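You operate a simulated robot arm through the tools that you are given. There is no shell and no other tool.

You are at the controls of a simulated robot arm. One attempt, no reset.

JOB
Hand the projector over from the grey laptop to the black one.
Fine: wake the black one by its pad, plug the amber video lead into it, select In 2 on the switcher; only then stop the grey one's cue and close its lid; the grey one stays switched on; other plugs stay.

It is judged by the outcome, as a careful person would: the job done as asked, and still so three seconds after it is handed in. It fails if anything else is knocked over, pushed out of place, dropped, spilled or broken. Lids that push on must go on centred and level and be pressed home; caps that screw on are set level and turned clockwise until they are tight.

ROBOT AND FRAMES
A 6-joint arm with a fingered hand, on a carriage that runs on a rail from [-0.005, 0.957] to [0.007, -1.183] (x, y) and turns from -508 to -176 degrees about z. Base frame: it is fixed where the carriage stands at the start and does not move with it; the origin is on the floor, on the carriage's upright axis, x ahead of it, y to its left, z up; the surface under the hand at the start is at about z = 0.75. Units: m, degrees, N and s.
With the tool pointing down near the work surface it reaches from about 0.4 to 0.94 m from the robot's upright axis, wherever it stands. Its first joint turns from -166.0 to 166.0 degrees. Places, roughly: amber button of the switcher [0.4, -0.1, 0.7]; lid of the grey laptop [0.7, 0.3, 0.9]; projector display behind the mixer [1.1, -0.1, 0.8]; small black plug with an amber ban (3x3x5 cm) [0.6, -0.2, 0.8]; small rose-banded plug (3x3x5 cm) [0.5, -0.2, 0.8]; small teal-banded plug (3x3x5 cm) [0.6, 0.5, 0.8]; video socket of the black laptop [0.5, -0.2, 0.8]; wide black plug with a blue band (4x3x6 cm) [0.5, 0.5, 0.8]; wide black plug with an amber band (4x3x6 cm) [0.5, -0.1, 0.8]. Payload 4 kg.
The tool frame sits at the grasp point between the pads (the TCP): z along the fingers, y along the line on which they close. The tips reach 0.026 m beyond it. Largest opening 0.132 m; the body of the gripper starts 0.073 m behind the TCP. The gripper is a hand of 4 fingers: y runs from the thumb to the fingers, the wrist lies at [0, 0, -0.239] in the tool frame.
Orientation is told as [roll, pitch, yaw] about the base's x, y, z axes, in that order, counted from this pose: with the fingers straight down and closing along the base's y, the tool's x points along the base's -x, its y along +y and its z along -z.

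CONTROLS
- The arm moves only by the tool play_rows. Its argument "series" is a list of rows, each an object (a shift or turn left out is 0) with "delta_pos": the shift along the base's x, y, z in cm, a list of three; "rotation": the turn, a rotation vector about the base's x, y, z in degrees, a list of three. In form: [{"delta_pos": [tx, ty, tz], "rotation": [rx, ry, rz]}, ...]. A call has 1 to 20 rows; each row is the pose to reach, as a shift and turn from the pose commanded when the call began. A row lasts 0.2 s, in which the tool goes at most 0.05 m and 8.6 degrees; a call with a longer step from one row to the next is refused whole. A pose out of reach is approached as far as the arm can. The call stops where the force on the tool passes 40 N (or 10 N more than at its start, if that is more) or the arm is blocked; 0.2 s more then pass. In this call time passes only in rows, and 0.2 s behind the last. It gives the time, the measured TCP pose, the force on the tool (base axes), the opening and the grip force at its end, in the units of the frame above (readings bear some noise), with the torque about the TCP (base axes, N m) and any sound that the robot's microphone picked up.
- Cameras (640 x 400 px; columns grow to the right, rows downward): "scene" is now at [0.159, 0.1552, 1.5425]; the picture's right is [-0.48, -0.88, 0.00], its down [-0.69, 0.38, -0.61] and it looks along [0.54, -0.29, -0.79] (base axes); focal length 252 px, centre (320, 200). "wrist" rides on the gripper at [0.068, 0.002, -0.097] in the tool frame; the picture's right is [-0.03, 1.00, 0.00], its down [-0.82, -0.02, -0.58] and it looks along [-0.58, -0.01, 0.82] (tool axes); focal length 270 px, centre (320, 200). There is no depth. A picture from a camera that has moved, and an enlarged one, comes with that camera's place and axes in the base frame and with its lens.
- camera(camera): a new picture of that camera. No time passes.
- lift_body(by): slides the trunk up (or, below 0, down) by that many m; the arm and the scene camera ride with it, the base frame stays. It gives what a move gives, with no picture.
- steer(legs): drives the robot by 1 to 6 legs, each [ahead, left, turn to the left] in m, m and degrees, along the robot's own axes; the way and the turn of a leg run together, so that a leg with both is an arc; at most 1.5 m and 180 degrees a leg. The arm and the cameras ride along, it lands a little off, and it stops where it bumps. It keeps to its track: a leg is cut to what the track allows. It gives what a move gives.
- move_fingers(finger1, finger2, finger3, thumb_bend): sets how far each is bent, from 0 (flat) to 100 (curled in); at 30 the hand is open as for a grip, at 70 the pads meet at the TCP. One left out holds its place. A second passes; each finger stops where it meets its share of the squeeze, and holds until it gets a number again. It is the only way to open and close the hand. It gives what a move gives, with no picture; readings hold the bend of each and the force on the fingers (four entries, about 0 where the hand has none), thumb and palm.
- pan_tilt(pan, tilt): turns the head with the scene camera to pan (to the left, within 143 degrees either way) and tilt (down, from -29 to 69), counted from straight ahead of the robot. It gives what a move gives.
- inspect(camera, box): a new picture of the part [left, top, right, bottom] of that camera's present view, enlarged. No time passes.
- hand_in(): hands the job in; it is judged then, once.

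Nothing tells you exact positions but the pictures and the camera data. Unless the task says otherwise, let go and move clear before handing in.

The tools are called after ">>>" by a JSON object that holds its "name" and its "arguments". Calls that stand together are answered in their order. play_rows: Moves the arm, as the interface text tells. Its arguments: {"type":"object","properties":{"series":{"type":"array","items":{"type":"object","properties":{"delta_pos":{"type":"array","items":{"type":"number"}},"rotation":{"type":"array","items":{"type":"number"}}}}}},"required":["series"]} The other tools are called the same way: lift_body (by) slides the trunk up or down; move_fingers (finger1, finger2, finger3, thumb_bend) moves the fingers one by one; steer (legs) drives the base; pan_tilt (pan, tilt) turns the head that bears the scene camera; camera (camera) takes a picture; inspect (camera, box) takes an enlarged picture of a part of a camera's view; hand_in () hands the job in.

At the start:

```text
time: 0.0
tcp_pos: [0.7397, -0.1112, 1.1596]
ee_rot: [0.0, 0.0, 0.0]
wrist_force: [-0.1, 0.0, 0.4]
wrist_torque: [0.0, -0.01, -0.01]
grip_width: 0.132
gripper_force: 0.1
shape: jaw
bend: [30.0, 30.0, 30.0, 30.0]
finger forces: [0.1, 0.1, 0.0, 0.1, 0.1, 0.0]
trunk travel left (down, up): [-0.575, 0.053]
robot x, y, heading: [-0.0038, 0.001, 0.2]
head pan, tilt: [-28.7, 52.2]
```

scene: 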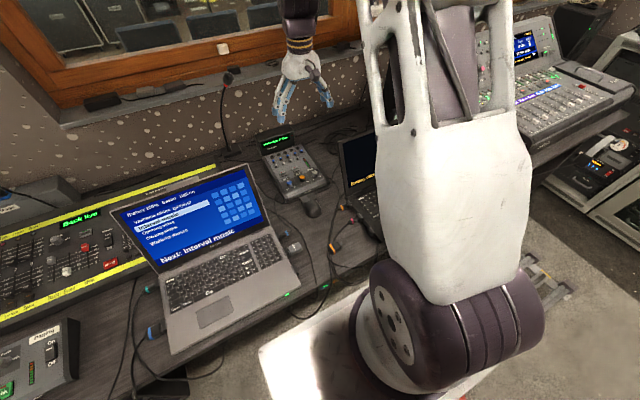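
wrist: 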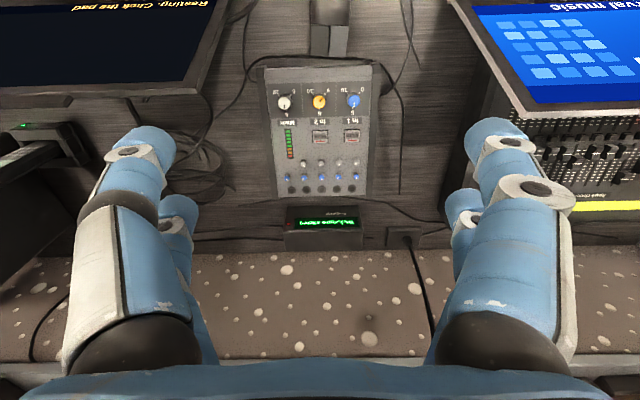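

I see the grey laptop on the left with its screen on, a small mixer in the middle with a display behind it, and the black laptop partly hidden behind the arm. I'll look closer before moving anything.

>>> {"name": "inspect", "arguments": {"camera": "scene", "box": [220, 120, 400, 300]}}

>>> {"name": "inspect", "arguments": {"camera": "scene", "box": [100, 150, 320, 370]}}

>>> {"name": "inspect", "arguments": {"camera": "wrist", "box": [0, 0, 640, 260]}}

```text
2.22 times, centred on (310, 210) of scene
camera zoom: at [0.159, 0.1552, 1.5425], right [-0.48, -0.88, 0.0], down [-0.69, 0.38, -0.61], along [0.54, -0.29, -0.79], focal length 560 px, centre (342, 178)
```

zoom: 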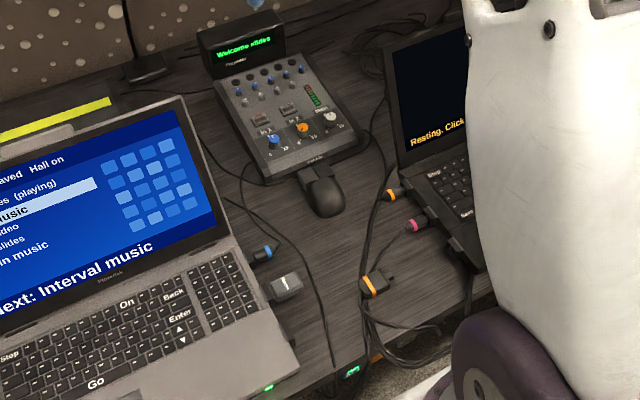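

```text
1.82 times, centred on (210, 260) of scene
camera zoom: at [0.159, 0.1552, 1.5425], right [-0.48, -0.88, 0.0], down [-0.69, 0.38, -0.61], along [0.54, -0.29, -0.79], focal length 458 px, centre (520, 91)
```

zoom: 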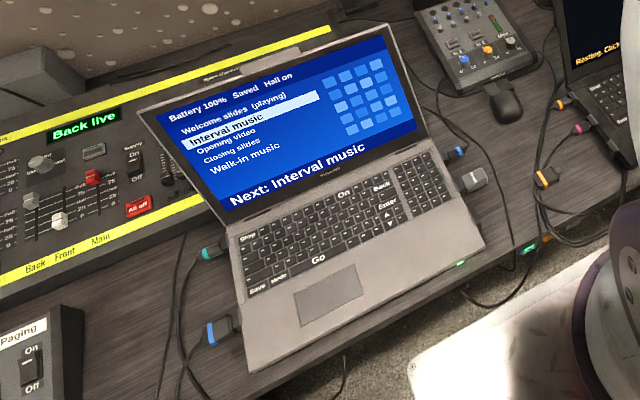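

```text
1.00 times, centred on (320, 130) of wrist (not enlarged: the box is as wide or as high as the picture)
camera zoom: at [0.672, -0.1086, 1.2566], right [0.03, 1.0, 0.0], down [0.82, -0.02, 0.58], along [0.58, -0.01, -0.82], focal length 270 px, centre (320, 270)
```

zoom: 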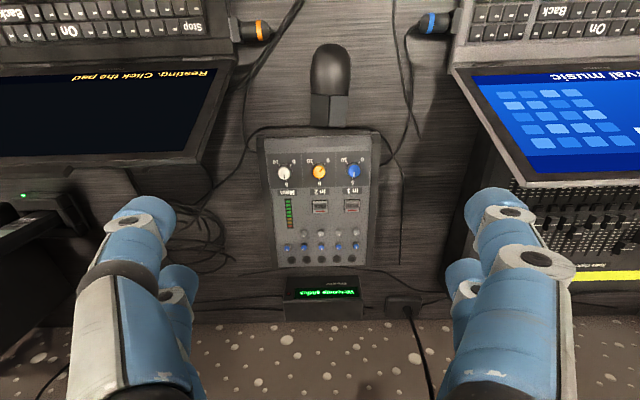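

The black laptop is hidden behind the arm, and the switcher seems to sit at the table's front edge. I'll lift the hand a little, then slide along the rail to the right so the head camera can see the black laptop directly.

>>> {"name": "play_rows", "arguments": {"series": [{"delta_pos": [-2, 0, 4]}, {"delta_pos": [-4, 0, 8]}]}}

>>> {"name": "pan_tilt", "arguments": {"pan": -40, "tilt": 25}}

>>> {"name": "camera", "arguments": {"camera": "scene"}}

```text
time: 0.6
tcp_pos: [0.7, -0.1114, 1.2401]
ee_rot: [-0.1, 0.1, 0.0]
wrist_force: [0.5, -0.1, 0.3]
wrist_torque: [0.03, 0.03, -0.03]
grip_width: 0.1318
gripper_force: 0.1
shape: jaw
bend: [30.0, 30.0, 30.0, 30.0]
finger forces: [0.0, 0.2, 0.1, 0.0, 0.0, 0.1]
trunk travel left (down, up): [-0.575, 0.053]
robot x, y, heading: [0.0009, -0.0013, 0.2]
head pan, tilt: [-28.7, 52.2]
```

```text
time: 1.5
tcp_pos: [0.6993, -0.111, 1.2392]
ee_rot: [0.0, 0.2, -0.1]
wrist_force: [-0.1, 1.2, -0.5]
wrist_torque: [0.0, 0.01, -0.02]
grip_width: 0.1319
gripper_force: 0.1
shape: jaw
bend: [30.0, 30.0, 30.0, 30.0]
finger forces: [0.0, 0.0, 0.0, 0.0, 0.0, 0.0]
trunk travel left (down, up): [-0.575, 0.053]
robot x, y, heading: [-0.0004, 0.0009, 0.1]
head pan, tilt: [-40.0, 25.0]
```

```text
taken
camera scene: at [0.1639, 0.1319, 1.5829], right [-0.64, -0.77, 0.0], down [-0.32, 0.27, -0.91], along [0.69, -0.58, -0.42], focal length 252 px, centre (320, 200)
```

scene: 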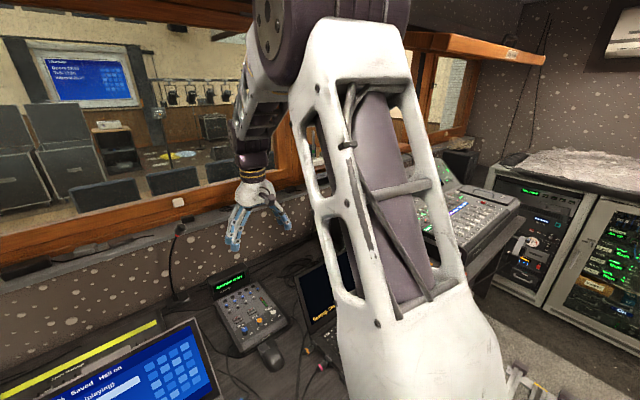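

The right side holds a mixing console and a rack, all lower than the hand. I'll drive 0.5 m right and look at the black laptop.

>>> {"name": "steer", "arguments": {"legs": [[0, -0.5, 0]]}}

>>> {"name": "pan_tilt", "arguments": {"pan": -5, "tilt": 55}}

>>> {"name": "camera", "arguments": {"camera": "scene"}}

>>> {"name": "camera", "arguments": {"camera": "wrist"}}

```text
time: 4.4
tcp_pos: [0.7018, -0.6025, 1.2405]
ee_rot: [0.0, -0.1, 0.1]
wrist_force: [0.6, -0.4, -0.1]
wrist_torque: [0.02, -0.04, 0.0]
grip_width: 0.1319
gripper_force: 0.2
shape: jaw
bend: [30.0, 30.0, 30.0, 30.0]
finger forces: [0.0, 0.1, 0.1, 0.0, 0.0, 0.0]
trunk travel left (down, up): [-0.575, 0.053]
robot x, y, heading: [0.0027, -0.4905, -0.1]
head pan, tilt: [-40.0, 25.0]
```

```text
time: 5.4
tcp_pos: [0.7026, -0.6014, 1.2382]
ee_rot: [0.0, -0.1, 0.1]
wrist_force: [0.6, 0.3, 0.3]
wrist_torque: [0.0, 0.02, 0.02]
grip_width: 0.1318
gripper_force: 0.0
shape: jaw
bend: [30.0, 30.0, 30.0, 30.0]
finger forces: [0.0, 0.0, 0.1, 0.0, 0.0, 0.0]
trunk travel left (down, up): [-0.575, 0.053]
robot x, y, heading: [0.0042, -0.488, -0.1]
head pan, tilt: [-5.0, 55.0]
```

```text
taken
camera scene: at [0.1677, -0.3063, 1.539], right [-0.09, -1.0, 0.0], down [-0.82, 0.07, -0.57], along [0.57, -0.05, -0.82], focal length 252 px, centre (320, 200)
```

scene: 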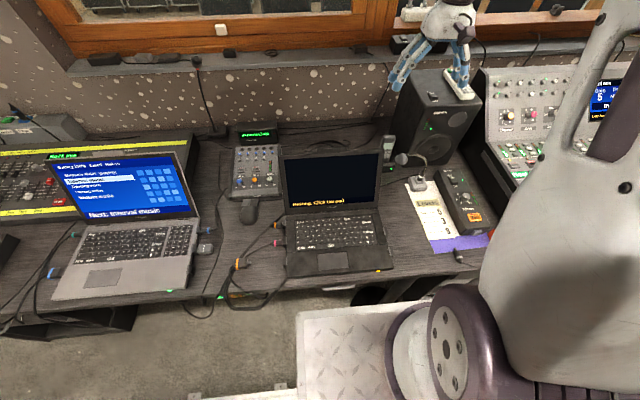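

```text
taken
camera wrist: at [0.6337, -0.5999, 1.3369], right [0.02, 1.0, 0.0], down [0.82, -0.02, 0.58], along [0.58, -0.01, -0.82], focal length 270 px, centre (320, 200)
```

wrist: 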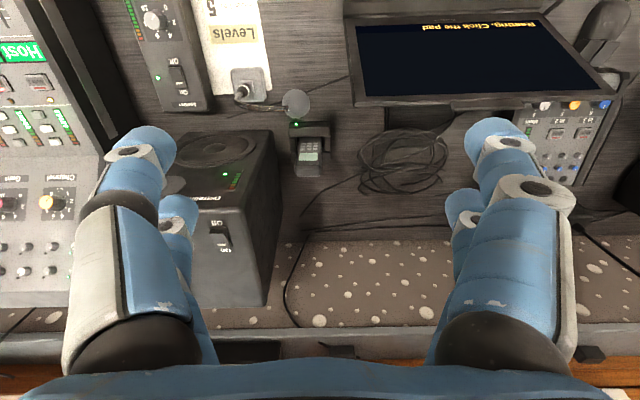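

Now both laptops are visible. I'll enlarge the black laptop's left side, its pad, the table-edge device and the grey laptop.

>>> {"name": "inspect", "arguments": {"camera": "scene", "box": [200, 200, 328, 310]}}

>>> {"name": "inspect", "arguments": {"camera": "scene", "box": [270, 140, 420, 290]}}

>>> {"name": "inspect", "arguments": {"camera": "scene", "box": [40, 140, 220, 310]}}

>>> {"name": "inspect", "arguments": {"camera": "scene", "box": [220, 115, 300, 230]}}

```text
3.64 times, centred on (264, 255) of scene
camera zoom: at [0.1677, -0.3063, 1.539], right [-0.09, -1.0, 0.0], down [-0.82, 0.07, -0.57], along [0.57, -0.05, -0.82], focal length 916 px, centre (524, 0)
```

zoom: 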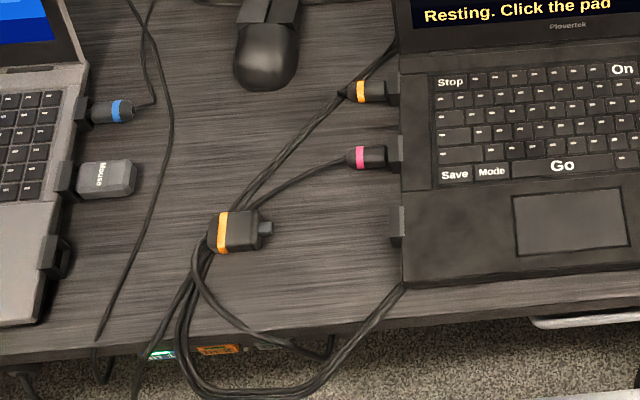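

```text
2.67 times, centred on (345, 215) of scene
camera zoom: at [0.1677, -0.3063, 1.539], right [-0.09, -1.0, 0.0], down [-0.82, 0.07, -0.57], along [0.57, -0.05, -0.82], focal length 672 px, centre (253, 160)
```

zoom: 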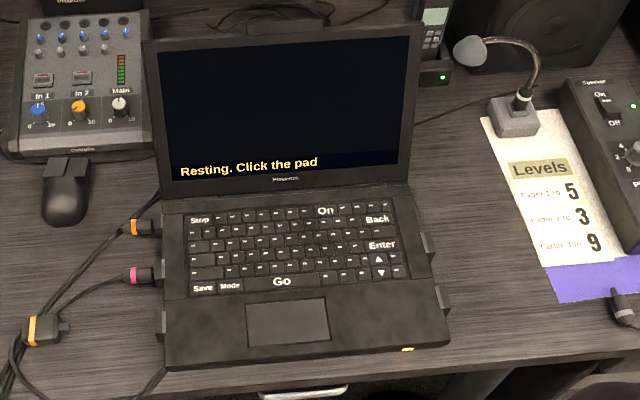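

```text
2.35 times, centred on (130, 225) of scene
camera zoom: at [0.1677, -0.3063, 1.539], right [-0.09, -1.0, 0.0], down [-0.82, 0.07, -0.57], along [0.57, -0.05, -0.82], focal length 593 px, centre (767, 141)
```

zoom: 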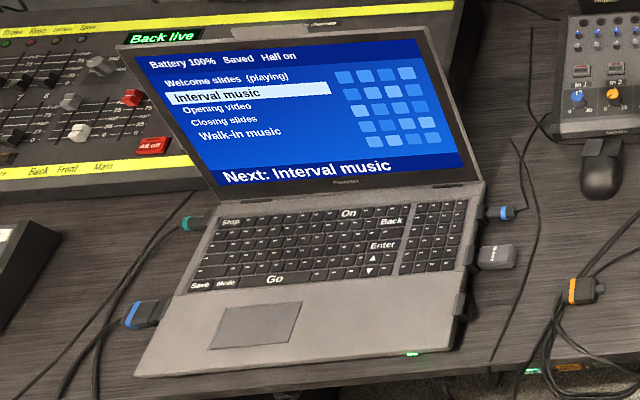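

```text
3.48 times, centred on (260, 172) of scene
camera zoom: at [0.1677, -0.3063, 1.539], right [-0.09, -1.0, 0.0], down [-0.82, 0.07, -0.57], along [0.57, -0.05, -0.82], focal length 876 px, centre (529, 296)
```

zoom: 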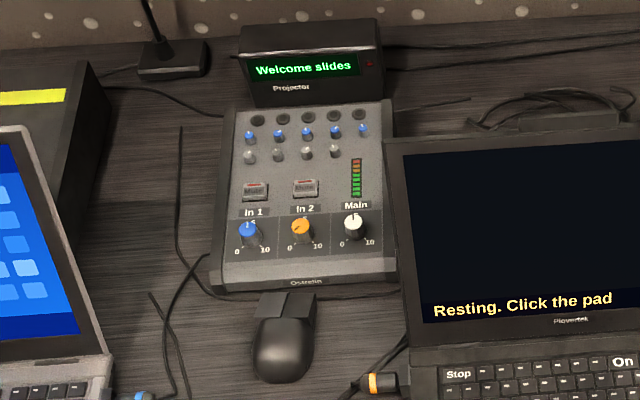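

The black laptop's free left-side video socket is near (0.475, -0.22), and the loose wide amber plug lies near (0.48, -0.085) pointing at it. The pad is near (0.464, -0.374). The switcher buttons hang under the table's front edge. I'll drive to about y=0.1, facing a bit right, so everything is within reach ahead of me, and try out the finger shapes up in the air.

>>> {"name": "steer", "arguments": {"legs": [[0, 0.6, 0], [0, 0, -20]]}}

>>> {"name": "move_fingers", "arguments": {"finger1": 100, "finger2": 70, "finger3": 100, "thumb_bend": 70}}

>>> {"name": "camera", "arguments": {"camera": "wrist"}}

>>> {"name": "camera", "arguments": {"camera": "scene"}}

```text
time: 9.9
tcp_pos: [0.6211, -0.2426, 1.2405]
ee_rot: [0.0, 0.0, -19.4]
wrist_force: [0.1, 0.0, -0.4]
wrist_torque: [-0.02, -0.01, 0.0]
grip_width: 0.1318
gripper_force: 0.1
shape: jaw
bend: [30.0, 30.0, 30.0, 30.0]
finger forces: [0.0, 0.0, 0.1, 0.0, 0.0, 0.0]
trunk travel left (down, up): [-0.575, 0.053]
robot x, y, heading: [-0.0011, 0.0965, -19.7]
head pan, tilt: [-5.0, 55.0]
```

```text
time: 10.9
tcp_pos: [0.6213, -0.2423, 1.2393]
ee_rot: [-0.1, -0.1, -19.4]
wrist_force: [-0.1, 0.5, -0.8]
wrist_torque: [-0.01, 0.01, 0.03]
grip_width: 0.0071
gripper_force: 0.0
shape: fingers
bend: [85.0, 69.0, 100.0, 68.0]
finger forces: [0.0, 0.0, 0.1, 0.0, 0.0, 0.0]
trunk travel left (down, up): [-0.575, 0.053]
robot x, y, heading: [0.0031, 0.0919, -19.6]
head pan, tilt: [-5.0, 55.0]
```

```text
taken
camera wrist: at [0.5576, -0.2178, 1.3369], right [0.36, 0.93, 0.0], down [0.76, -0.29, 0.58], along [0.54, -0.21, -0.82], focal length 270 px, centre (320, 200)
```

wrist: 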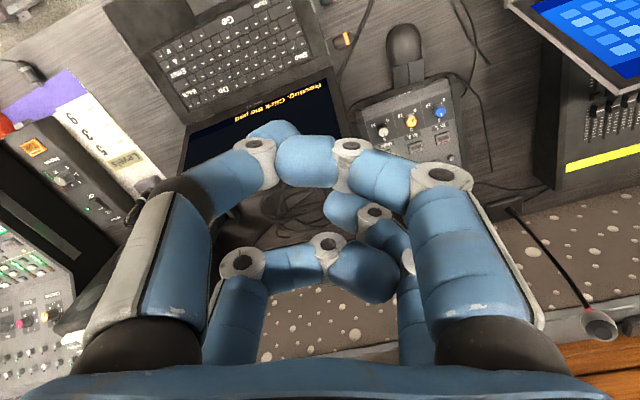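

```text
taken
camera scene: at [0.2165, 0.215, 1.5389], right [-0.41, -0.91, 0.0], down [-0.75, 0.34, -0.57], along [0.52, -0.24, -0.82], focal length 252 px, centre (320, 200)
```

scene: 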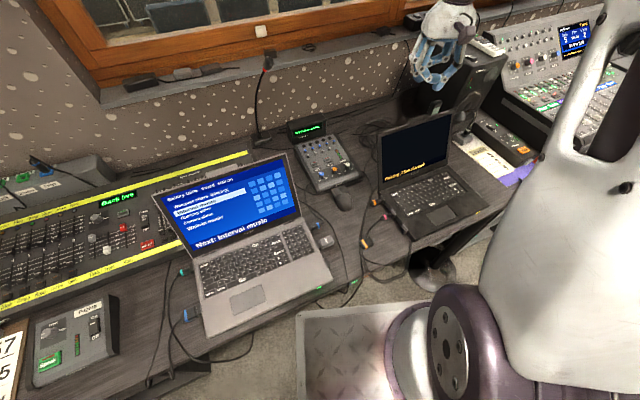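

The hand seems to have two digits on each side. I'll find out which finger number is which while up in the air.

>>> {"name": "move_fingers", "arguments": {"finger1": 30, "finger2": 30, "finger3": 30, "thumb_bend": 70}}

>>> {"name": "camera", "arguments": {"camera": "wrist"}}

>>> {"name": "move_fingers", "arguments": {"finger1": 70, "thumb_bend": 30}}

>>> {"name": "camera", "arguments": {"camera": "wrist"}}

>>> {"name": "move_fingers", "arguments": {"finger1": 30, "finger2": 70}}

>>> {"name": "camera", "arguments": {"camera": "wrist"}}

>>> {"name": "move_fingers", "arguments": {"finger2": 30, "finger3": 0}}

>>> {"name": "camera", "arguments": {"camera": "wrist"}}

```text
time: 11.9
tcp_pos: [0.621, -0.2436, 1.2402]
ee_rot: [0.0, 0.0, -19.6]
wrist_force: [0.4, 0.5, 0.2]
wrist_torque: [0.02, 0.01, -0.01]
grip_width: 0.0671
gripper_force: 0.1
shape: fingers
bend: [30.0, 30.0, 30.0, 70.0]
finger forces: [0.0, 0.0, 0.0, 0.1, 0.0, 0.0]
trunk travel left (down, up): [-0.575, 0.053]
robot x, y, heading: [-0.0046, 0.0935, -19.6]
head pan, tilt: [-5.0, 55.0]
```

```text
taken
camera wrist: at [0.5576, -0.2178, 1.337], right [0.36, 0.93, 0.0], down [0.76, -0.29, 0.58], along [0.54, -0.21, -0.82], focal length 270 px, centre (320, 200)
```

wrist: 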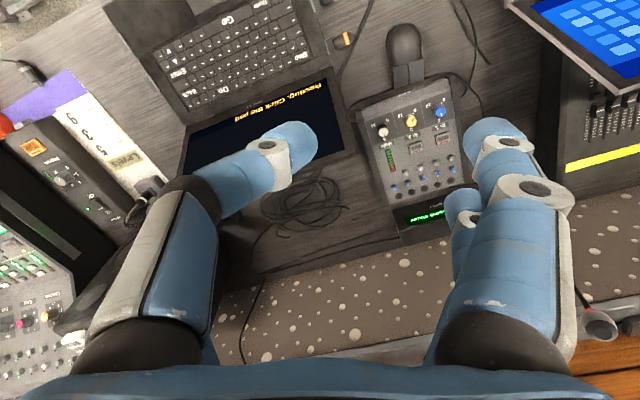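

```text
time: 12.9
tcp_pos: [0.6211, -0.2413, 1.2395]
ee_rot: [0.0, 0.0, -19.6]
wrist_force: [0.7, 0.0, -0.3]
wrist_torque: [0.0, -0.02, 0.0]
grip_width: 0.0672
gripper_force: 0.0
shape: fingers
bend: [70.0, 30.0, 30.0, 30.0]
finger forces: [0.0, 0.1, 0.0, 0.1, 0.0, 0.0]
trunk travel left (down, up): [-0.575, 0.053]
robot x, y, heading: [-0.0007, 0.095, -19.4]
head pan, tilt: [-5.0, 55.0]
```

```text
taken
camera wrist: at [0.5576, -0.2178, 1.337], right [0.36, 0.93, 0.0], down [0.76, -0.29, 0.58], along [0.54, -0.21, -0.82], focal length 270 px, centre (320, 200)
```

wrist: 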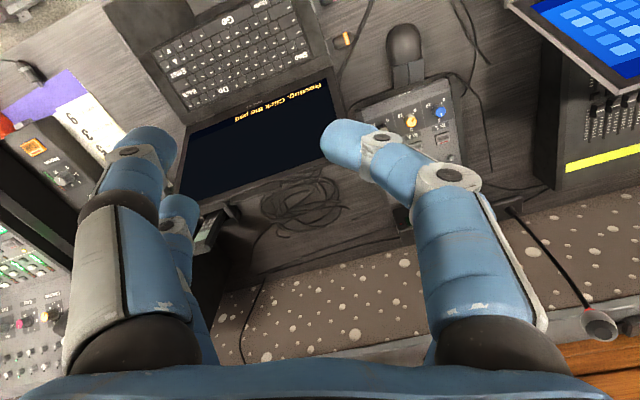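

```text
time: 13.9
tcp_pos: [0.6214, -0.242, 1.2403]
ee_rot: [0.0, 0.0, -19.5]
wrist_force: [0.6, -0.4, 0.4]
wrist_torque: [0.03, 0.01, 0.02]
grip_width: 0.1326
gripper_force: 0.1
shape: fingers
bend: [30.0, 70.0, 30.0, 30.0]
finger forces: [0.0, 0.1, 0.0, 0.1, 0.0, 0.0]
trunk travel left (down, up): [-0.575, 0.053]
robot x, y, heading: [0.0007, 0.0977, -19.4]
head pan, tilt: [-5.0, 55.0]
```

```text
taken
camera wrist: at [0.5576, -0.2178, 1.337], right [0.36, 0.93, 0.0], down [0.76, -0.29, 0.58], along [0.54, -0.21, -0.82], focal length 270 px, centre (320, 200)
```

wrist: 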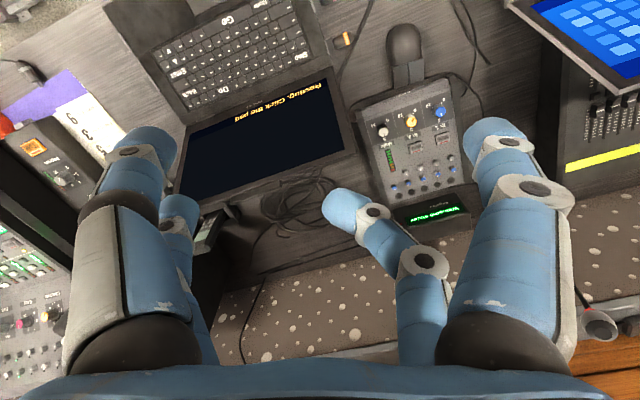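

```text
time: 14.9
tcp_pos: [0.6209, -0.243, 1.2392]
ee_rot: [0.0, 0.0, -19.5]
wrist_force: [-0.3, 0.3, -0.3]
wrist_torque: [0.01, 0.0, 0.01]
grip_width: 0.1322
gripper_force: 0.1
shape: fingers
bend: [30.0, 30.0, 0.0, 30.0]
finger forces: [0.0, 0.1, 0.0, 0.0, 0.1, 0.0]
trunk travel left (down, up): [-0.575, 0.053]
robot x, y, heading: [-0.0004, 0.0958, -19.3]
head pan, tilt: [-5.0, 55.0]
```

```text
taken
camera wrist: at [0.5576, -0.2178, 1.337], right [0.36, 0.93, 0.0], down [0.76, -0.29, 0.58], along [0.54, -0.21, -0.82], focal length 270 px, centre (320, 200)
```

wrist: 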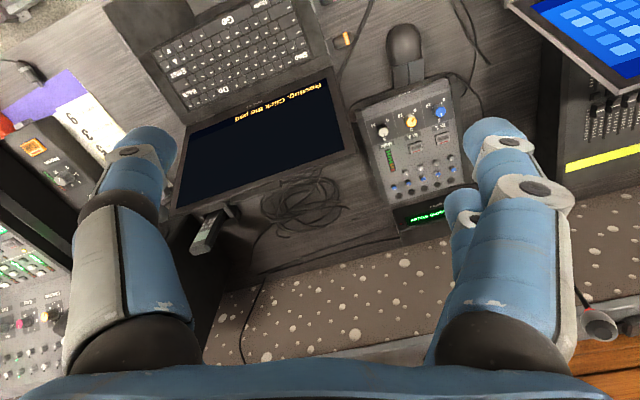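

Thumb and finger1 form one facing pair (near the camera), and finger2 and finger3 form the other pair behind it. I'll try a pointing shape, with thumb and finger1 meeting and the other two curled up, and look at it from both cameras.

>>> {"name": "move_fingers", "arguments": {"finger1": 70, "finger2": 100, "finger3": 100, "thumb_bend": 70}}

>>> {"name": "camera", "arguments": {"camera": "wrist"}}

>>> {"name": "inspect", "arguments": {"camera": "scene", "box": [370, 0, 500, 110]}}

>>> {"name": "move_fingers", "arguments": {"finger1": 35, "finger2": 100, "finger3": 100, "thumb_bend": 100}}

>>> {"name": "camera", "arguments": {"camera": "wrist"}}

>>> {"name": "inspect", "arguments": {"camera": "scene", "box": [370, 0, 500, 110]}}

```text
time: 15.9
tcp_pos: [0.6218, -0.2427, 1.2393]
ee_rot: [0.0, 0.0, -19.5]
wrist_force: [0.0, -0.9, 0.3]
wrist_torque: [-0.02, -0.01, 0.01]
grip_width: 0.0014
gripper_force: 0.1
shape: fingers
bend: [70.0, 100.0, 87.0, 70.0]
finger forces: [0.0, 0.0, 0.0, 0.1, 0.0, 0.0]
trunk travel left (down, up): [-0.575, 0.053]
robot x, y, heading: [-0.0019, 0.095, -19.3]
head pan, tilt: [-5.0, 55.0]
```

```text
taken
camera wrist: at [0.5576, -0.2178, 1.337], right [0.36, 0.93, 0.0], down [0.76, -0.29, 0.58], along [0.54, -0.21, -0.82], focal length 270 px, centre (320, 200)
```

wrist: 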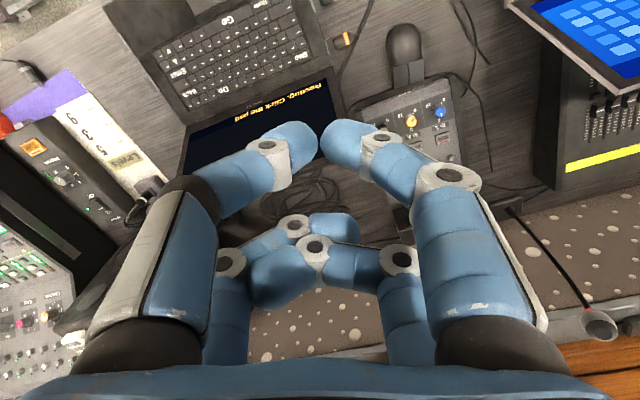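

```text
3.64 times, centred on (435, 55) of scene
camera zoom: at [0.2165, 0.215, 1.5389], right [-0.41, -0.91, 0.0], down [-0.75, 0.34, -0.57], along [0.52, -0.24, -0.82], focal length 916 px, centre (-98, 727)
```

zoom: 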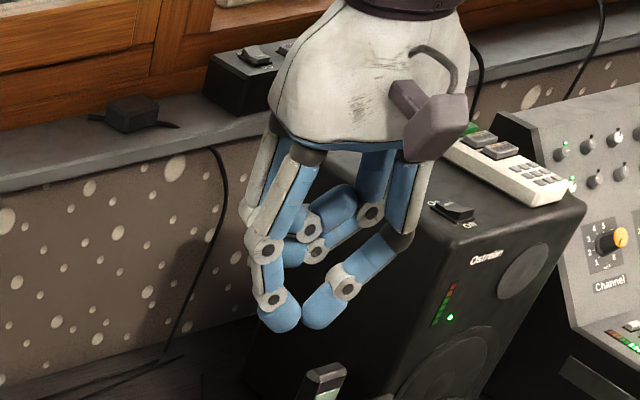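

```text
time: 16.9
tcp_pos: [0.6215, -0.2433, 1.2391]
ee_rot: [0.0, 0.1, -19.5]
wrist_force: [-0.7, -0.4, -0.4]
wrist_torque: [-0.01, -0.03, -0.01]
grip_width: 0.0418
gripper_force: 0.1
shape: fingers
bend: [35.0, 100.0, 88.0, 100.0]
finger forces: [0.0, 0.0, 0.1, 0.0, 0.0, 0.1]
trunk travel left (down, up): [-0.575, 0.053]
robot x, y, heading: [0.0009, 0.0967, -19.7]
head pan, tilt: [-5.0, 55.0]
```

```text
taken
camera wrist: at [0.5576, -0.2178, 1.337], right [0.36, 0.93, 0.0], down [0.76, -0.29, 0.58], along [0.54, -0.21, -0.82], focal length 270 px, centre (320, 200)
```

wrist: 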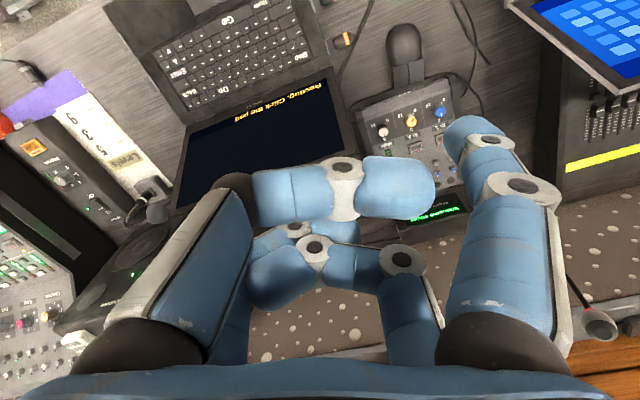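

```text
3.64 times, centred on (435, 55) of scene
camera zoom: at [0.2165, 0.215, 1.5389], right [-0.41, -0.91, 0.0], down [-0.75, 0.34, -0.57], along [0.52, -0.24, -0.82], focal length 916 px, centre (-98, 727)
```

zoom: 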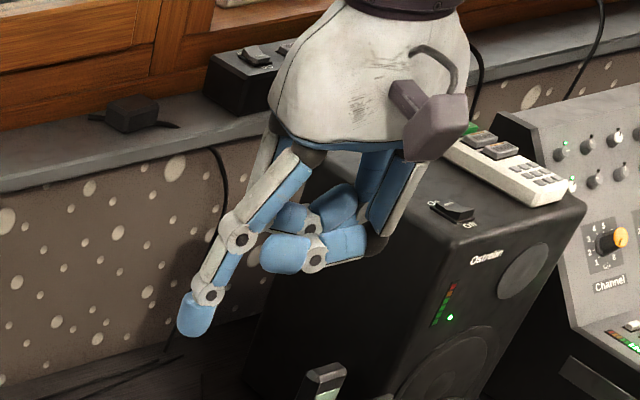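

Finger1 alone with the other three curled gives a clear pointer. Next I'll look closer at the switcher at the table edge and at the black laptop from here.

>>> {"name": "move_fingers", "arguments": {"finger1": 50}}

>>> {"name": "camera", "arguments": {"camera": "wrist"}}

>>> {"name": "inspect", "arguments": {"camera": "scene", "box": [370, 0, 500, 110]}}

>>> {"name": "inspect", "arguments": {"camera": "scene", "box": [300, 180, 440, 310]}}

>>> {"name": "inspect", "arguments": {"camera": "scene", "box": [300, 260, 370, 310]}}

```text
time: 17.9
tcp_pos: [0.6214, -0.2422, 1.2395]
ee_rot: [0.0, 0.0, -19.4]
wrist_force: [0.6, 0.3, 0.1]
wrist_torque: [-0.03, -0.01, 0.0]
grip_width: 0.0337
gripper_force: 0.0
shape: fingers
bend: [50.0, 100.0, 88.0, 100.0]
finger forces: [0.0, 0.0, 0.1, 0.0, 0.0, 0.0]
trunk travel left (down, up): [-0.575, 0.053]
robot x, y, heading: [-0.0037, 0.0969, -19.7]
head pan, tilt: [-5.0, 55.0]
```

```text
taken
camera wrist: at [0.5576, -0.2178, 1.337], right [0.36, 0.93, 0.0], down [0.76, -0.29, 0.58], along [0.54, -0.21, -0.82], focal length 270 px, centre (320, 200)
```

wrist: 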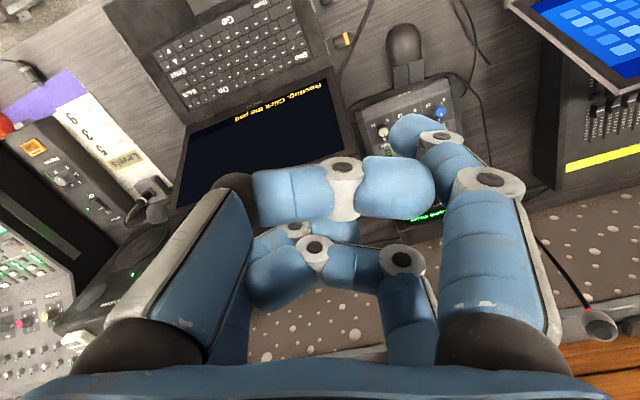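

```text
3.64 times, centred on (435, 55) of scene
camera zoom: at [0.2165, 0.215, 1.5389], right [-0.41, -0.91, 0.0], down [-0.75, 0.34, -0.57], along [0.52, -0.24, -0.82], focal length 916 px, centre (-98, 727)
```

zoom: 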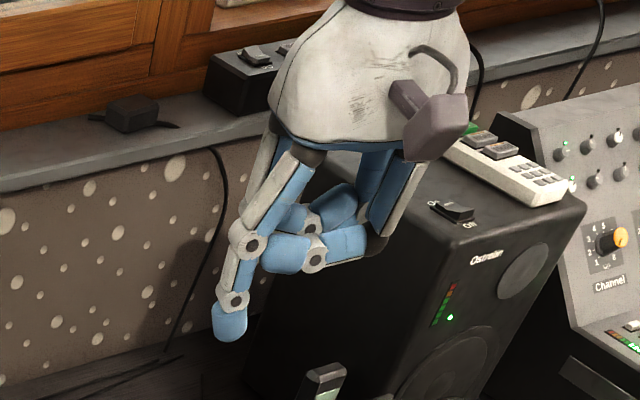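

```text
3.08 times, centred on (370, 245) of scene
camera zoom: at [0.2165, 0.215, 1.5389], right [-0.41, -0.91, 0.0], down [-0.75, 0.34, -0.57], along [0.52, -0.24, -0.82], focal length 775 px, centre (166, 62)
```

zoom: 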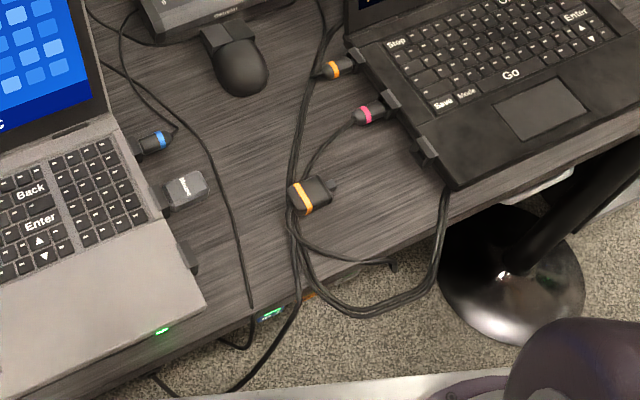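

```text
8.00 times, centred on (335, 285) of scene
camera zoom: at [0.2165, 0.215, 1.5389], right [-0.41, -0.91, 0.0], down [-0.75, 0.34, -0.57], along [0.52, -0.24, -0.82], focal length 2016 px, centre (200, -480)
```

zoom: 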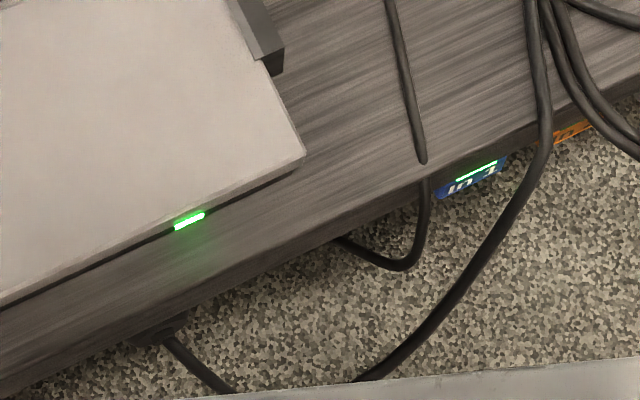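

The switcher under the table edge has a blue "In 1" button (lit) and an amber one to its right. First comes the pad: I take its centre as (0.465, -0.376), and I'll bring the fingertip above it.

>>> {"name": "play_rows", "arguments": {"series": [{"delta_pos": [-3, -3.5, 0]}, {"delta_pos": [-6, -7, 0]}, {"delta_pos": [-9, -10.5, 0]}, {"delta_pos": [-12, -14, 0]}, {"delta_pos": [-15, -17.4, 0]}, {"delta_pos": [-15, -17.4, -5]}, {"delta_pos": [-15, -17.4, -10]}, {"delta_pos": [-15, -17.4, -15]}, {"delta_pos": [-15, -17.4, -20]}, {"delta_pos": [-15, -17.4, -25]}, {"delta_pos": [-15, -17.4, -30]}, {"delta_pos": [-15, -17.4, -35]}]}}

>>> {"name": "camera", "arguments": {"camera": "wrist"}}

>>> {"name": "camera", "arguments": {"camera": "scene"}}

```text
time: 20.5
tcp_pos: [0.4712, -0.4196, 0.8899]
ee_rot: [0.0, -0.1, -19.4]
wrist_force: [-1.0, 0.5, -0.1]
wrist_torque: [0.0, 0.0, -0.01]
grip_width: 0.0339
gripper_force: 0.1
shape: fingers
bend: [50.0, 100.0, 88.0, 100.0]
finger forces: [0.0, 0.0, 0.1, 0.1, 0.0, 0.1]
trunk travel left (down, up): [-0.575, 0.053]
robot x, y, heading: [0.0014, 0.098, -19.6]
head pan, tilt: [-5.0, 55.0]
```

```text
taken
camera wrist: at [0.4086, -0.3956, 0.987], right [0.36, 0.93, 0.0], down [0.76, -0.29, 0.58], along [0.54, -0.21, -0.82], focal length 270 px, centre (320, 200)
```

wrist: 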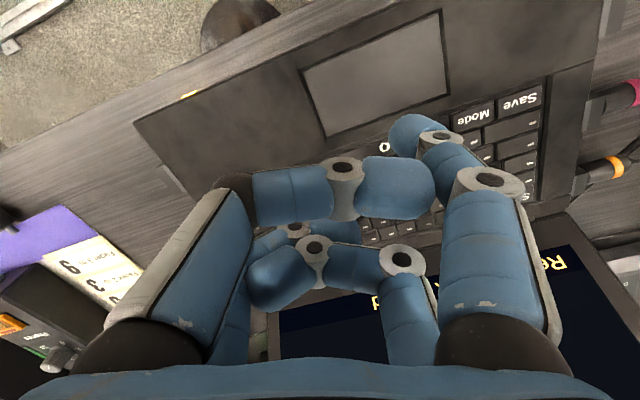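

```text
taken
camera scene: at [0.2162, 0.2153, 1.539], right [-0.41, -0.91, 0.0], down [-0.75, 0.34, -0.57], along [0.52, -0.24, -0.82], focal length 252 px, centre (320, 200)
```

scene: 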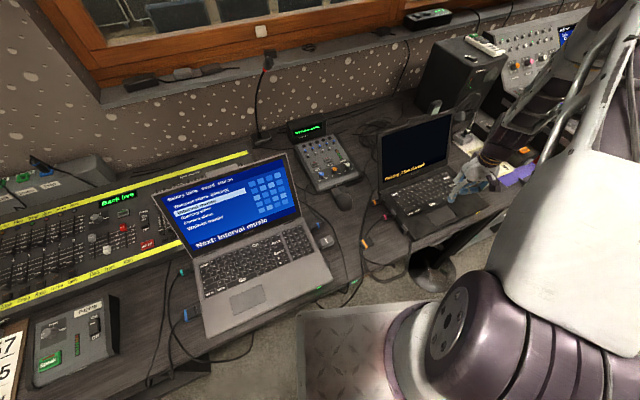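

The fingertip is almost directly above the pad's centre. I'll lower it to just above the pad, then creep down.

>>> {"name": "play_rows", "arguments": {"series": [{"delta_pos": [0, 0, -3]}, {"delta_pos": [0, 0, -6]}, {"delta_pos": [0, 0, -7]}, {"delta_pos": [0, 0, -7.5]}, {"delta_pos": [0, 0, -8]}]}}

>>> {"name": "camera", "arguments": {"camera": "wrist"}}

>>> {"name": "inspect", "arguments": {"camera": "scene", "box": [370, 100, 530, 260]}}

```text
time: 21.7
tcp_pos: [0.4707, -0.4188, 0.8084]
ee_rot: [0.1, 0.1, -19.4]
wrist_force: [-0.2, -0.2, 0.6]
wrist_torque: [0.06, 0.02, 0.03]
grip_width: 0.0338
gripper_force: 0.5
shape: fingers
bend: [50.0, 100.0, 88.0, 100.0]
finger forces: [1.0, 0.0, 0.0, 0.1, 0.0, 0.0]
trunk travel left (down, up): [-0.575, 0.053]
robot x, y, heading: [-0.0012, 0.0958, -19.8]
head pan, tilt: [-5.0, 55.0]
heard: click
```

```text
taken
camera wrist: at [0.4071, -0.3929, 0.9069], right [0.36, 0.93, 0.0], down [0.76, -0.29, 0.58], along [0.54, -0.21, -0.82], focal length 270 px, centre (320, 200)
```

wrist: 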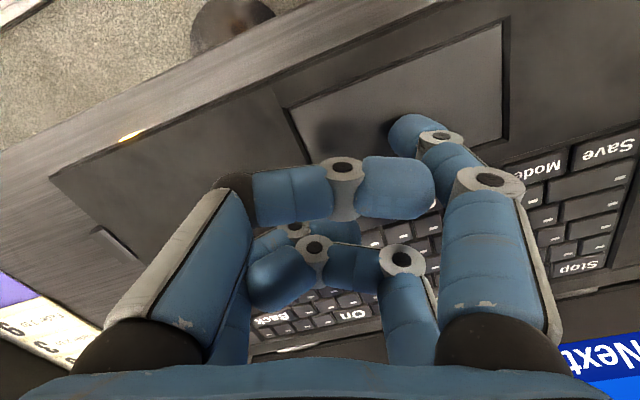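

```text
2.50 times, centred on (450, 180) of scene
camera zoom: at [0.2164, 0.2151, 1.539], right [-0.41, -0.91, 0.0], down [-0.75, 0.34, -0.57], along [0.52, -0.24, -0.82], focal length 630 px, centre (-5, 250)
```

zoom: 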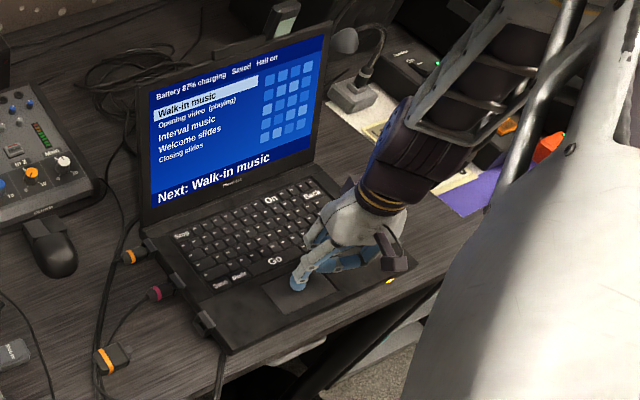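

A click was heard and the black laptop is awake. I'll lift away, then move over the loose amber plug, turning the hand so it closes along x.

>>> {"name": "play_rows", "arguments": {"series": [{"delta_pos": [0, 0, 5]}, {"delta_pos": [0, 0, 10]}, {"delta_pos": [0, 0, 15]}, {"delta_pos": [0, 0, 20]}, {"delta_pos": [0, 4, 20], "rotation": [0, 0, -8]}, {"delta_pos": [0, 8, 20], "rotation": [0, 0, -16]}, {"delta_pos": [0, 12, 20], "rotation": [0, 0, -24]}, {"delta_pos": [0, 16, 20], "rotation": [0, 0, -32]}, {"delta_pos": [0, 20, 20], "rotation": [0, 0, -40]}, {"delta_pos": [0, 24, 20], "rotation": [0, 0, -48]}, {"delta_pos": [1, 28, 20], "rotation": [0, 0, -56]}, {"delta_pos": [1, 32, 20], "rotation": [0, 0, -64]}, {"delta_pos": [1, 35, 20], "rotation": [0, 0, -70]}]}}

>>> {"name": "move_fingers", "arguments": {"finger1": 30, "finger2": 30, "finger3": 30, "thumb_bend": 30}}

>>> {"name": "camera", "arguments": {"camera": "wrist"}}

>>> {"name": "camera", "arguments": {"camera": "scene"}}

```text
time: 24.5
tcp_pos: [0.4807, -0.0668, 1.0091]
ee_rot: [-0.1, 0.0, -89.6]
wrist_force: [-0.6, -0.2, -0.6]
wrist_torque: [0.04, -0.03, 0.03]
grip_width: 0.034
gripper_force: 0.0
shape: fingers
bend: [50.0, 100.0, 88.0, 100.0]
finger forces: [0.1, 0.1, 0.0, 0.0, 0.0, 0.0]
trunk travel left (down, up): [-0.575, 0.053]
robot x, y, heading: [0.001, 0.0955, -19.7]
head pan, tilt: [-5.0, 55.0]
```

```text
time: 25.5
tcp_pos: [0.4823, -0.067, 1.0086]
ee_rot: [0.0, 0.0, -89.5]
wrist_force: [0.0, -0.6, -0.1]
wrist_torque: [-0.02, 0.01, 0.0]
grip_width: 0.1323
gripper_force: 0.0
shape: fingers
bend: [30.0, 30.0, 30.0, 30.0]
finger forces: [0.0, 0.0, 0.1, 0.0, 0.1, 0.0]
trunk travel left (down, up): [-0.575, 0.053]
robot x, y, heading: [-0.0039, 0.0983, -19.3]
head pan, tilt: [-5.0, 55.0]
```

```text
taken
camera wrist: at [0.4825, 0.0024, 1.1062], right [1.0, -0.02, 0.0], down [-0.01, -0.82, 0.58], along [-0.01, -0.58, -0.82], focal length 270 px, centre (320, 200)
```

wrist: 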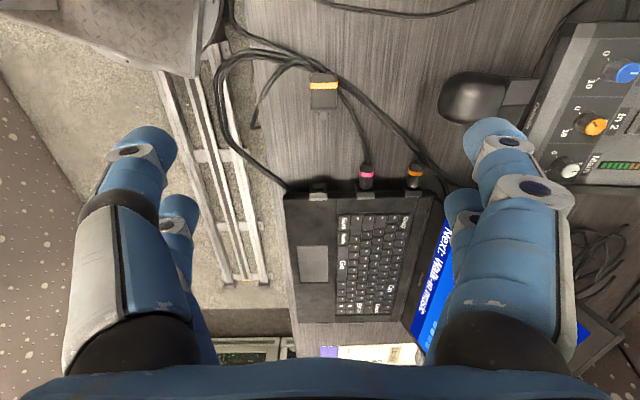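

```text
taken
camera scene: at [0.2165, 0.215, 1.5389], right [-0.41, -0.91, 0.0], down [-0.75, 0.34, -0.57], along [0.52, -0.24, -0.82], focal length 252 px, centre (320, 200)
```

scene: 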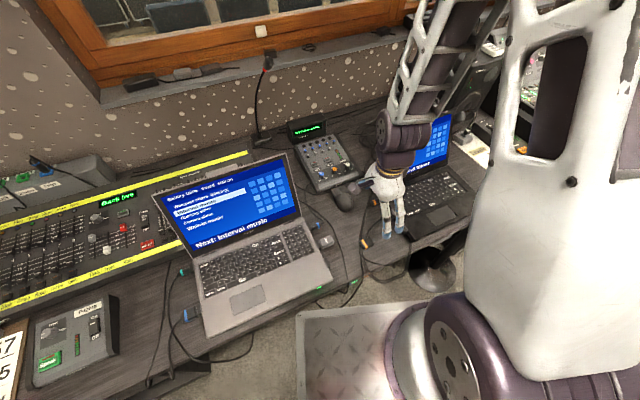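

>>> {"name": "inspect", "arguments": {"camera": "wrist", "box": [270, 50, 370, 210]}}

>>> {"name": "inspect", "arguments": {"camera": "wrist", "box": [200, 0, 460, 215]}}

```text
2.50 times, centred on (320, 130) of wrist
camera zoom: at [0.4825, 0.0024, 1.1062], right [1.0, -0.02, 0.0], down [-0.01, -0.82, 0.58], along [-0.01, -0.58, -0.82], focal length 676 px, centre (320, 375)
```

zoom: 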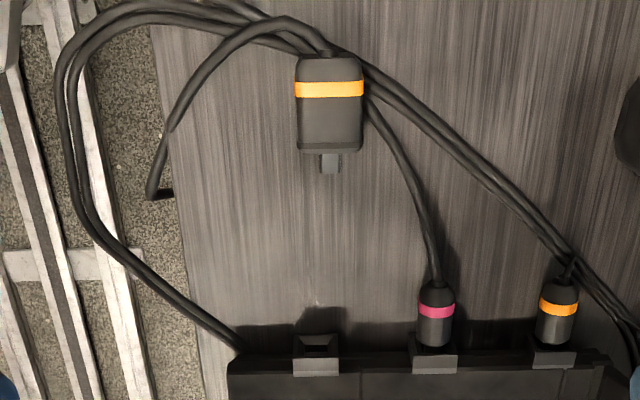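

```text
1.86 times, centred on (330, 108) of wrist
camera zoom: at [0.4825, 0.0024, 1.1062], right [1.0, -0.02, 0.0], down [-0.01, -0.82, 0.58], along [-0.01, -0.58, -0.82], focal length 503 px, centre (301, 372)
```

zoom: 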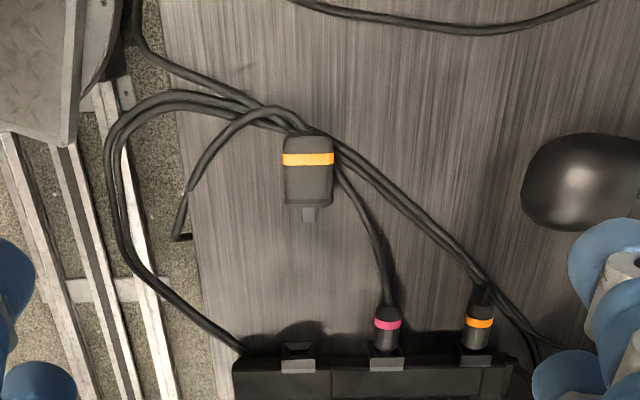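

The plug lies near (0.485, -0.076), with its blade facing the socket block on the laptop's side at x≈0.477. I'll go lower for a closer look at the plug and socket.

>>> {"name": "play_rows", "arguments": {"series": [{"delta_pos": [0, 1, -4]}, {"delta_pos": [0, 2, -8]}, {"delta_pos": [0, 3, -11]}]}}

>>> {"name": "inspect", "arguments": {"camera": "wrist", "box": [220, 60, 440, 240]}}

>>> {"name": "inspect", "arguments": {"camera": "scene", "box": [340, 200, 420, 280]}}

```text
time: 26.3
tcp_pos: [0.4822, -0.0352, 0.8986]
ee_rot: [0.0, 0.1, -89.4]
wrist_force: [-0.2, 0.0, 0.8]
wrist_torque: [0.02, -0.02, 0.01]
grip_width: 0.1327
gripper_force: 0.2
shape: fingers
bend: [30.0, 30.0, 30.0, 30.0]
finger forces: [0.1, 0.1, 0.0, 0.0, 0.1, 0.1]
trunk travel left (down, up): [-0.575, 0.053]
robot x, y, heading: [-0.0033, 0.0974, -19.4]
head pan, tilt: [-5.0, 55.0]
```

```text
2.22 times, centred on (330, 150) of wrist
camera zoom: at [0.4833, 0.0332, 0.9968], right [1.0, -0.02, 0.0], down [-0.01, -0.82, 0.58], along [-0.01, -0.58, -0.82], focal length 601 px, centre (298, 311)
```

zoom: 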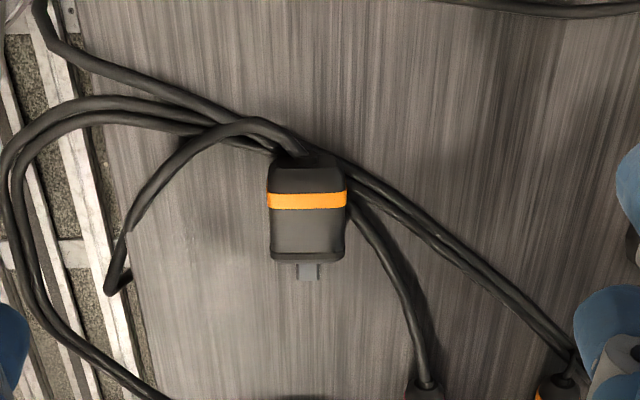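

```text
5.00 times, centred on (380, 240) of scene
camera zoom: at [0.2161, 0.2149, 1.539], right [-0.41, -0.91, 0.0], down [-0.75, 0.34, -0.57], along [0.52, -0.24, -0.82], focal length 1260 px, centre (20, 0)
```

zoom: 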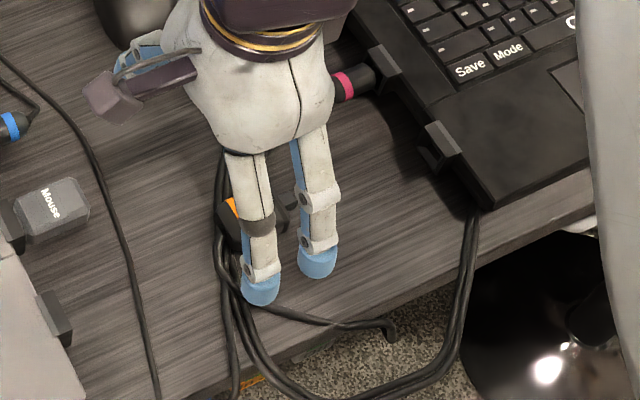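

The plug body spans y from -0.096 to -0.056 at x≈0.485 and is about 3 cm wide. I'll tilt the hand so the wrist camera looks more horizontally along -y and shows the socket face and the plug's height.

>>> {"name": "play_rows", "arguments": {"series": [{"delta_pos": [0, 0.5, 0], "rotation": [-8, 0, 0]}, {"delta_pos": [0, 1, -0.5], "rotation": [-16, 0, 0]}, {"delta_pos": [0, 1.5, -1], "rotation": [-24, 0, 0]}, {"delta_pos": [0, 2, -1.5], "rotation": [-32, 0, 0]}, {"delta_pos": [0, 2, -2], "rotation": [-40, 0, 0]}]}}

>>> {"name": "camera", "arguments": {"camera": "wrist"}}

>>> {"name": "inspect", "arguments": {"camera": "wrist", "box": [260, 140, 400, 240]}}

```text
time: 27.5
tcp_pos: [0.4809, -0.0177, 0.8803]
ee_rot: [-0.4, -40.1, -89.4]
wrist_force: [-0.2, -0.1, 0.3]
wrist_torque: [0.02, -0.01, -0.01]
grip_width: 0.1326
gripper_force: 0.0
shape: fingers
bend: [30.0, 30.0, 30.0, 30.0]
finger forces: [0.1, 0.1, 0.0, 0.1, 0.0, 0.1]
out of reach, approached as far as the arm can: row 1
trunk travel left (down, up): [-0.575, 0.053]
robot x, y, heading: [-0.0018, 0.0952, -19.7]
head pan, tilt: [-5.0, 55.0]
```

```text
taken
camera wrist: at [0.4825, 0.0982, 0.9104], right [1.0, -0.01, 0.01], down [-0.01, -0.25, 0.97], along [-0.01, -0.97, -0.25], focal length 270 px, centre (320, 200)
```

wrist: 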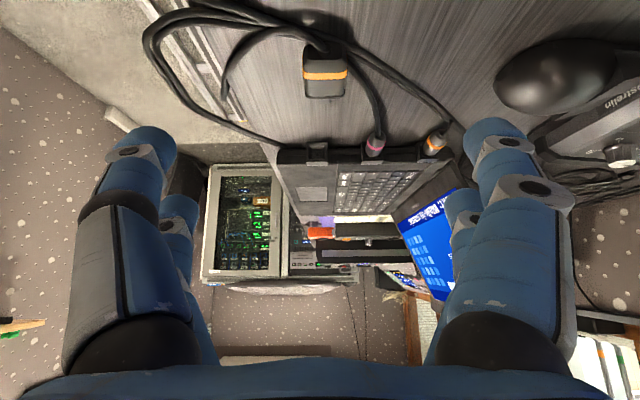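

```text
4.00 times, centred on (330, 190) of wrist
camera zoom: at [0.4825, 0.0982, 0.9104], right [1.0, -0.01, 0.01], down [-0.01, -0.25, 0.97], along [-0.01, -0.97, -0.25], focal length 1081 px, centre (280, 240)
```

zoom: 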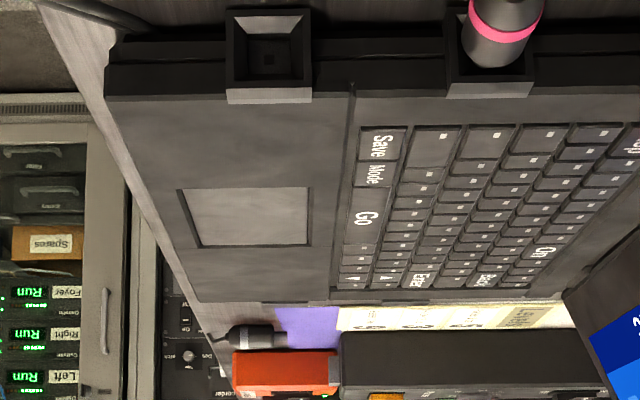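

The video socket has a square funnel mouth about 2.5 cm across, at x≈0.476, y≈-0.213, z≈0.770. Now I'll zoom in on the plug itself from this low angle.

>>> {"name": "inspect", "arguments": {"camera": "wrist", "box": [280, 20, 390, 160]}}

>>> {"name": "inspect", "arguments": {"camera": "wrist", "box": [130, 0, 450, 180]}}

```text
2.86 times, centred on (335, 90) of wrist
camera zoom: at [0.4825, 0.0982, 0.9104], right [1.0, -0.01, 0.01], down [-0.01, -0.25, 0.97], along [-0.01, -0.97, -0.25], focal length 772 px, centre (277, 514)
```

zoom: 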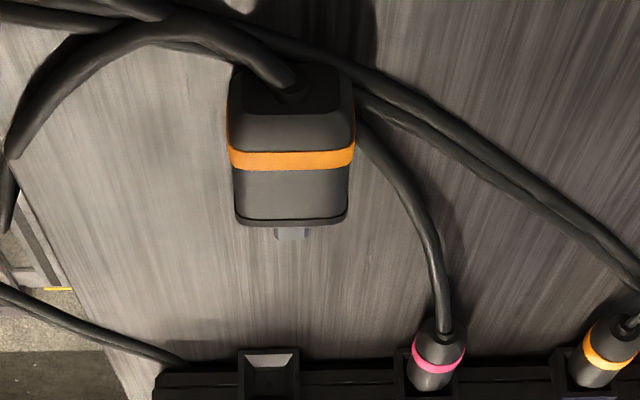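

```text
2.00 times, centred on (290, 90) of wrist
camera zoom: at [0.4825, 0.0982, 0.9104], right [1.0, -0.01, 0.01], down [-0.01, -0.25, 0.97], along [-0.01, -0.97, -0.25], focal length 541 px, centre (380, 420)
```

zoom: 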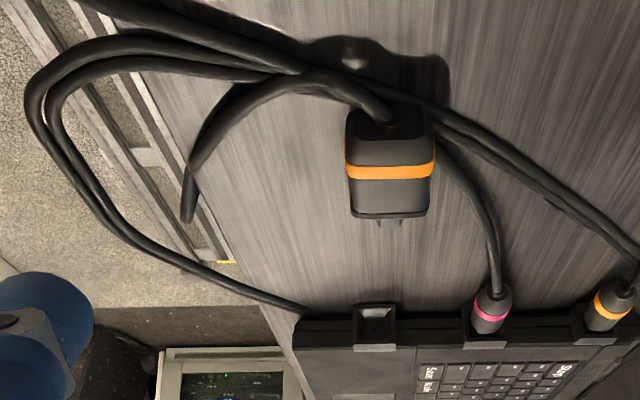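

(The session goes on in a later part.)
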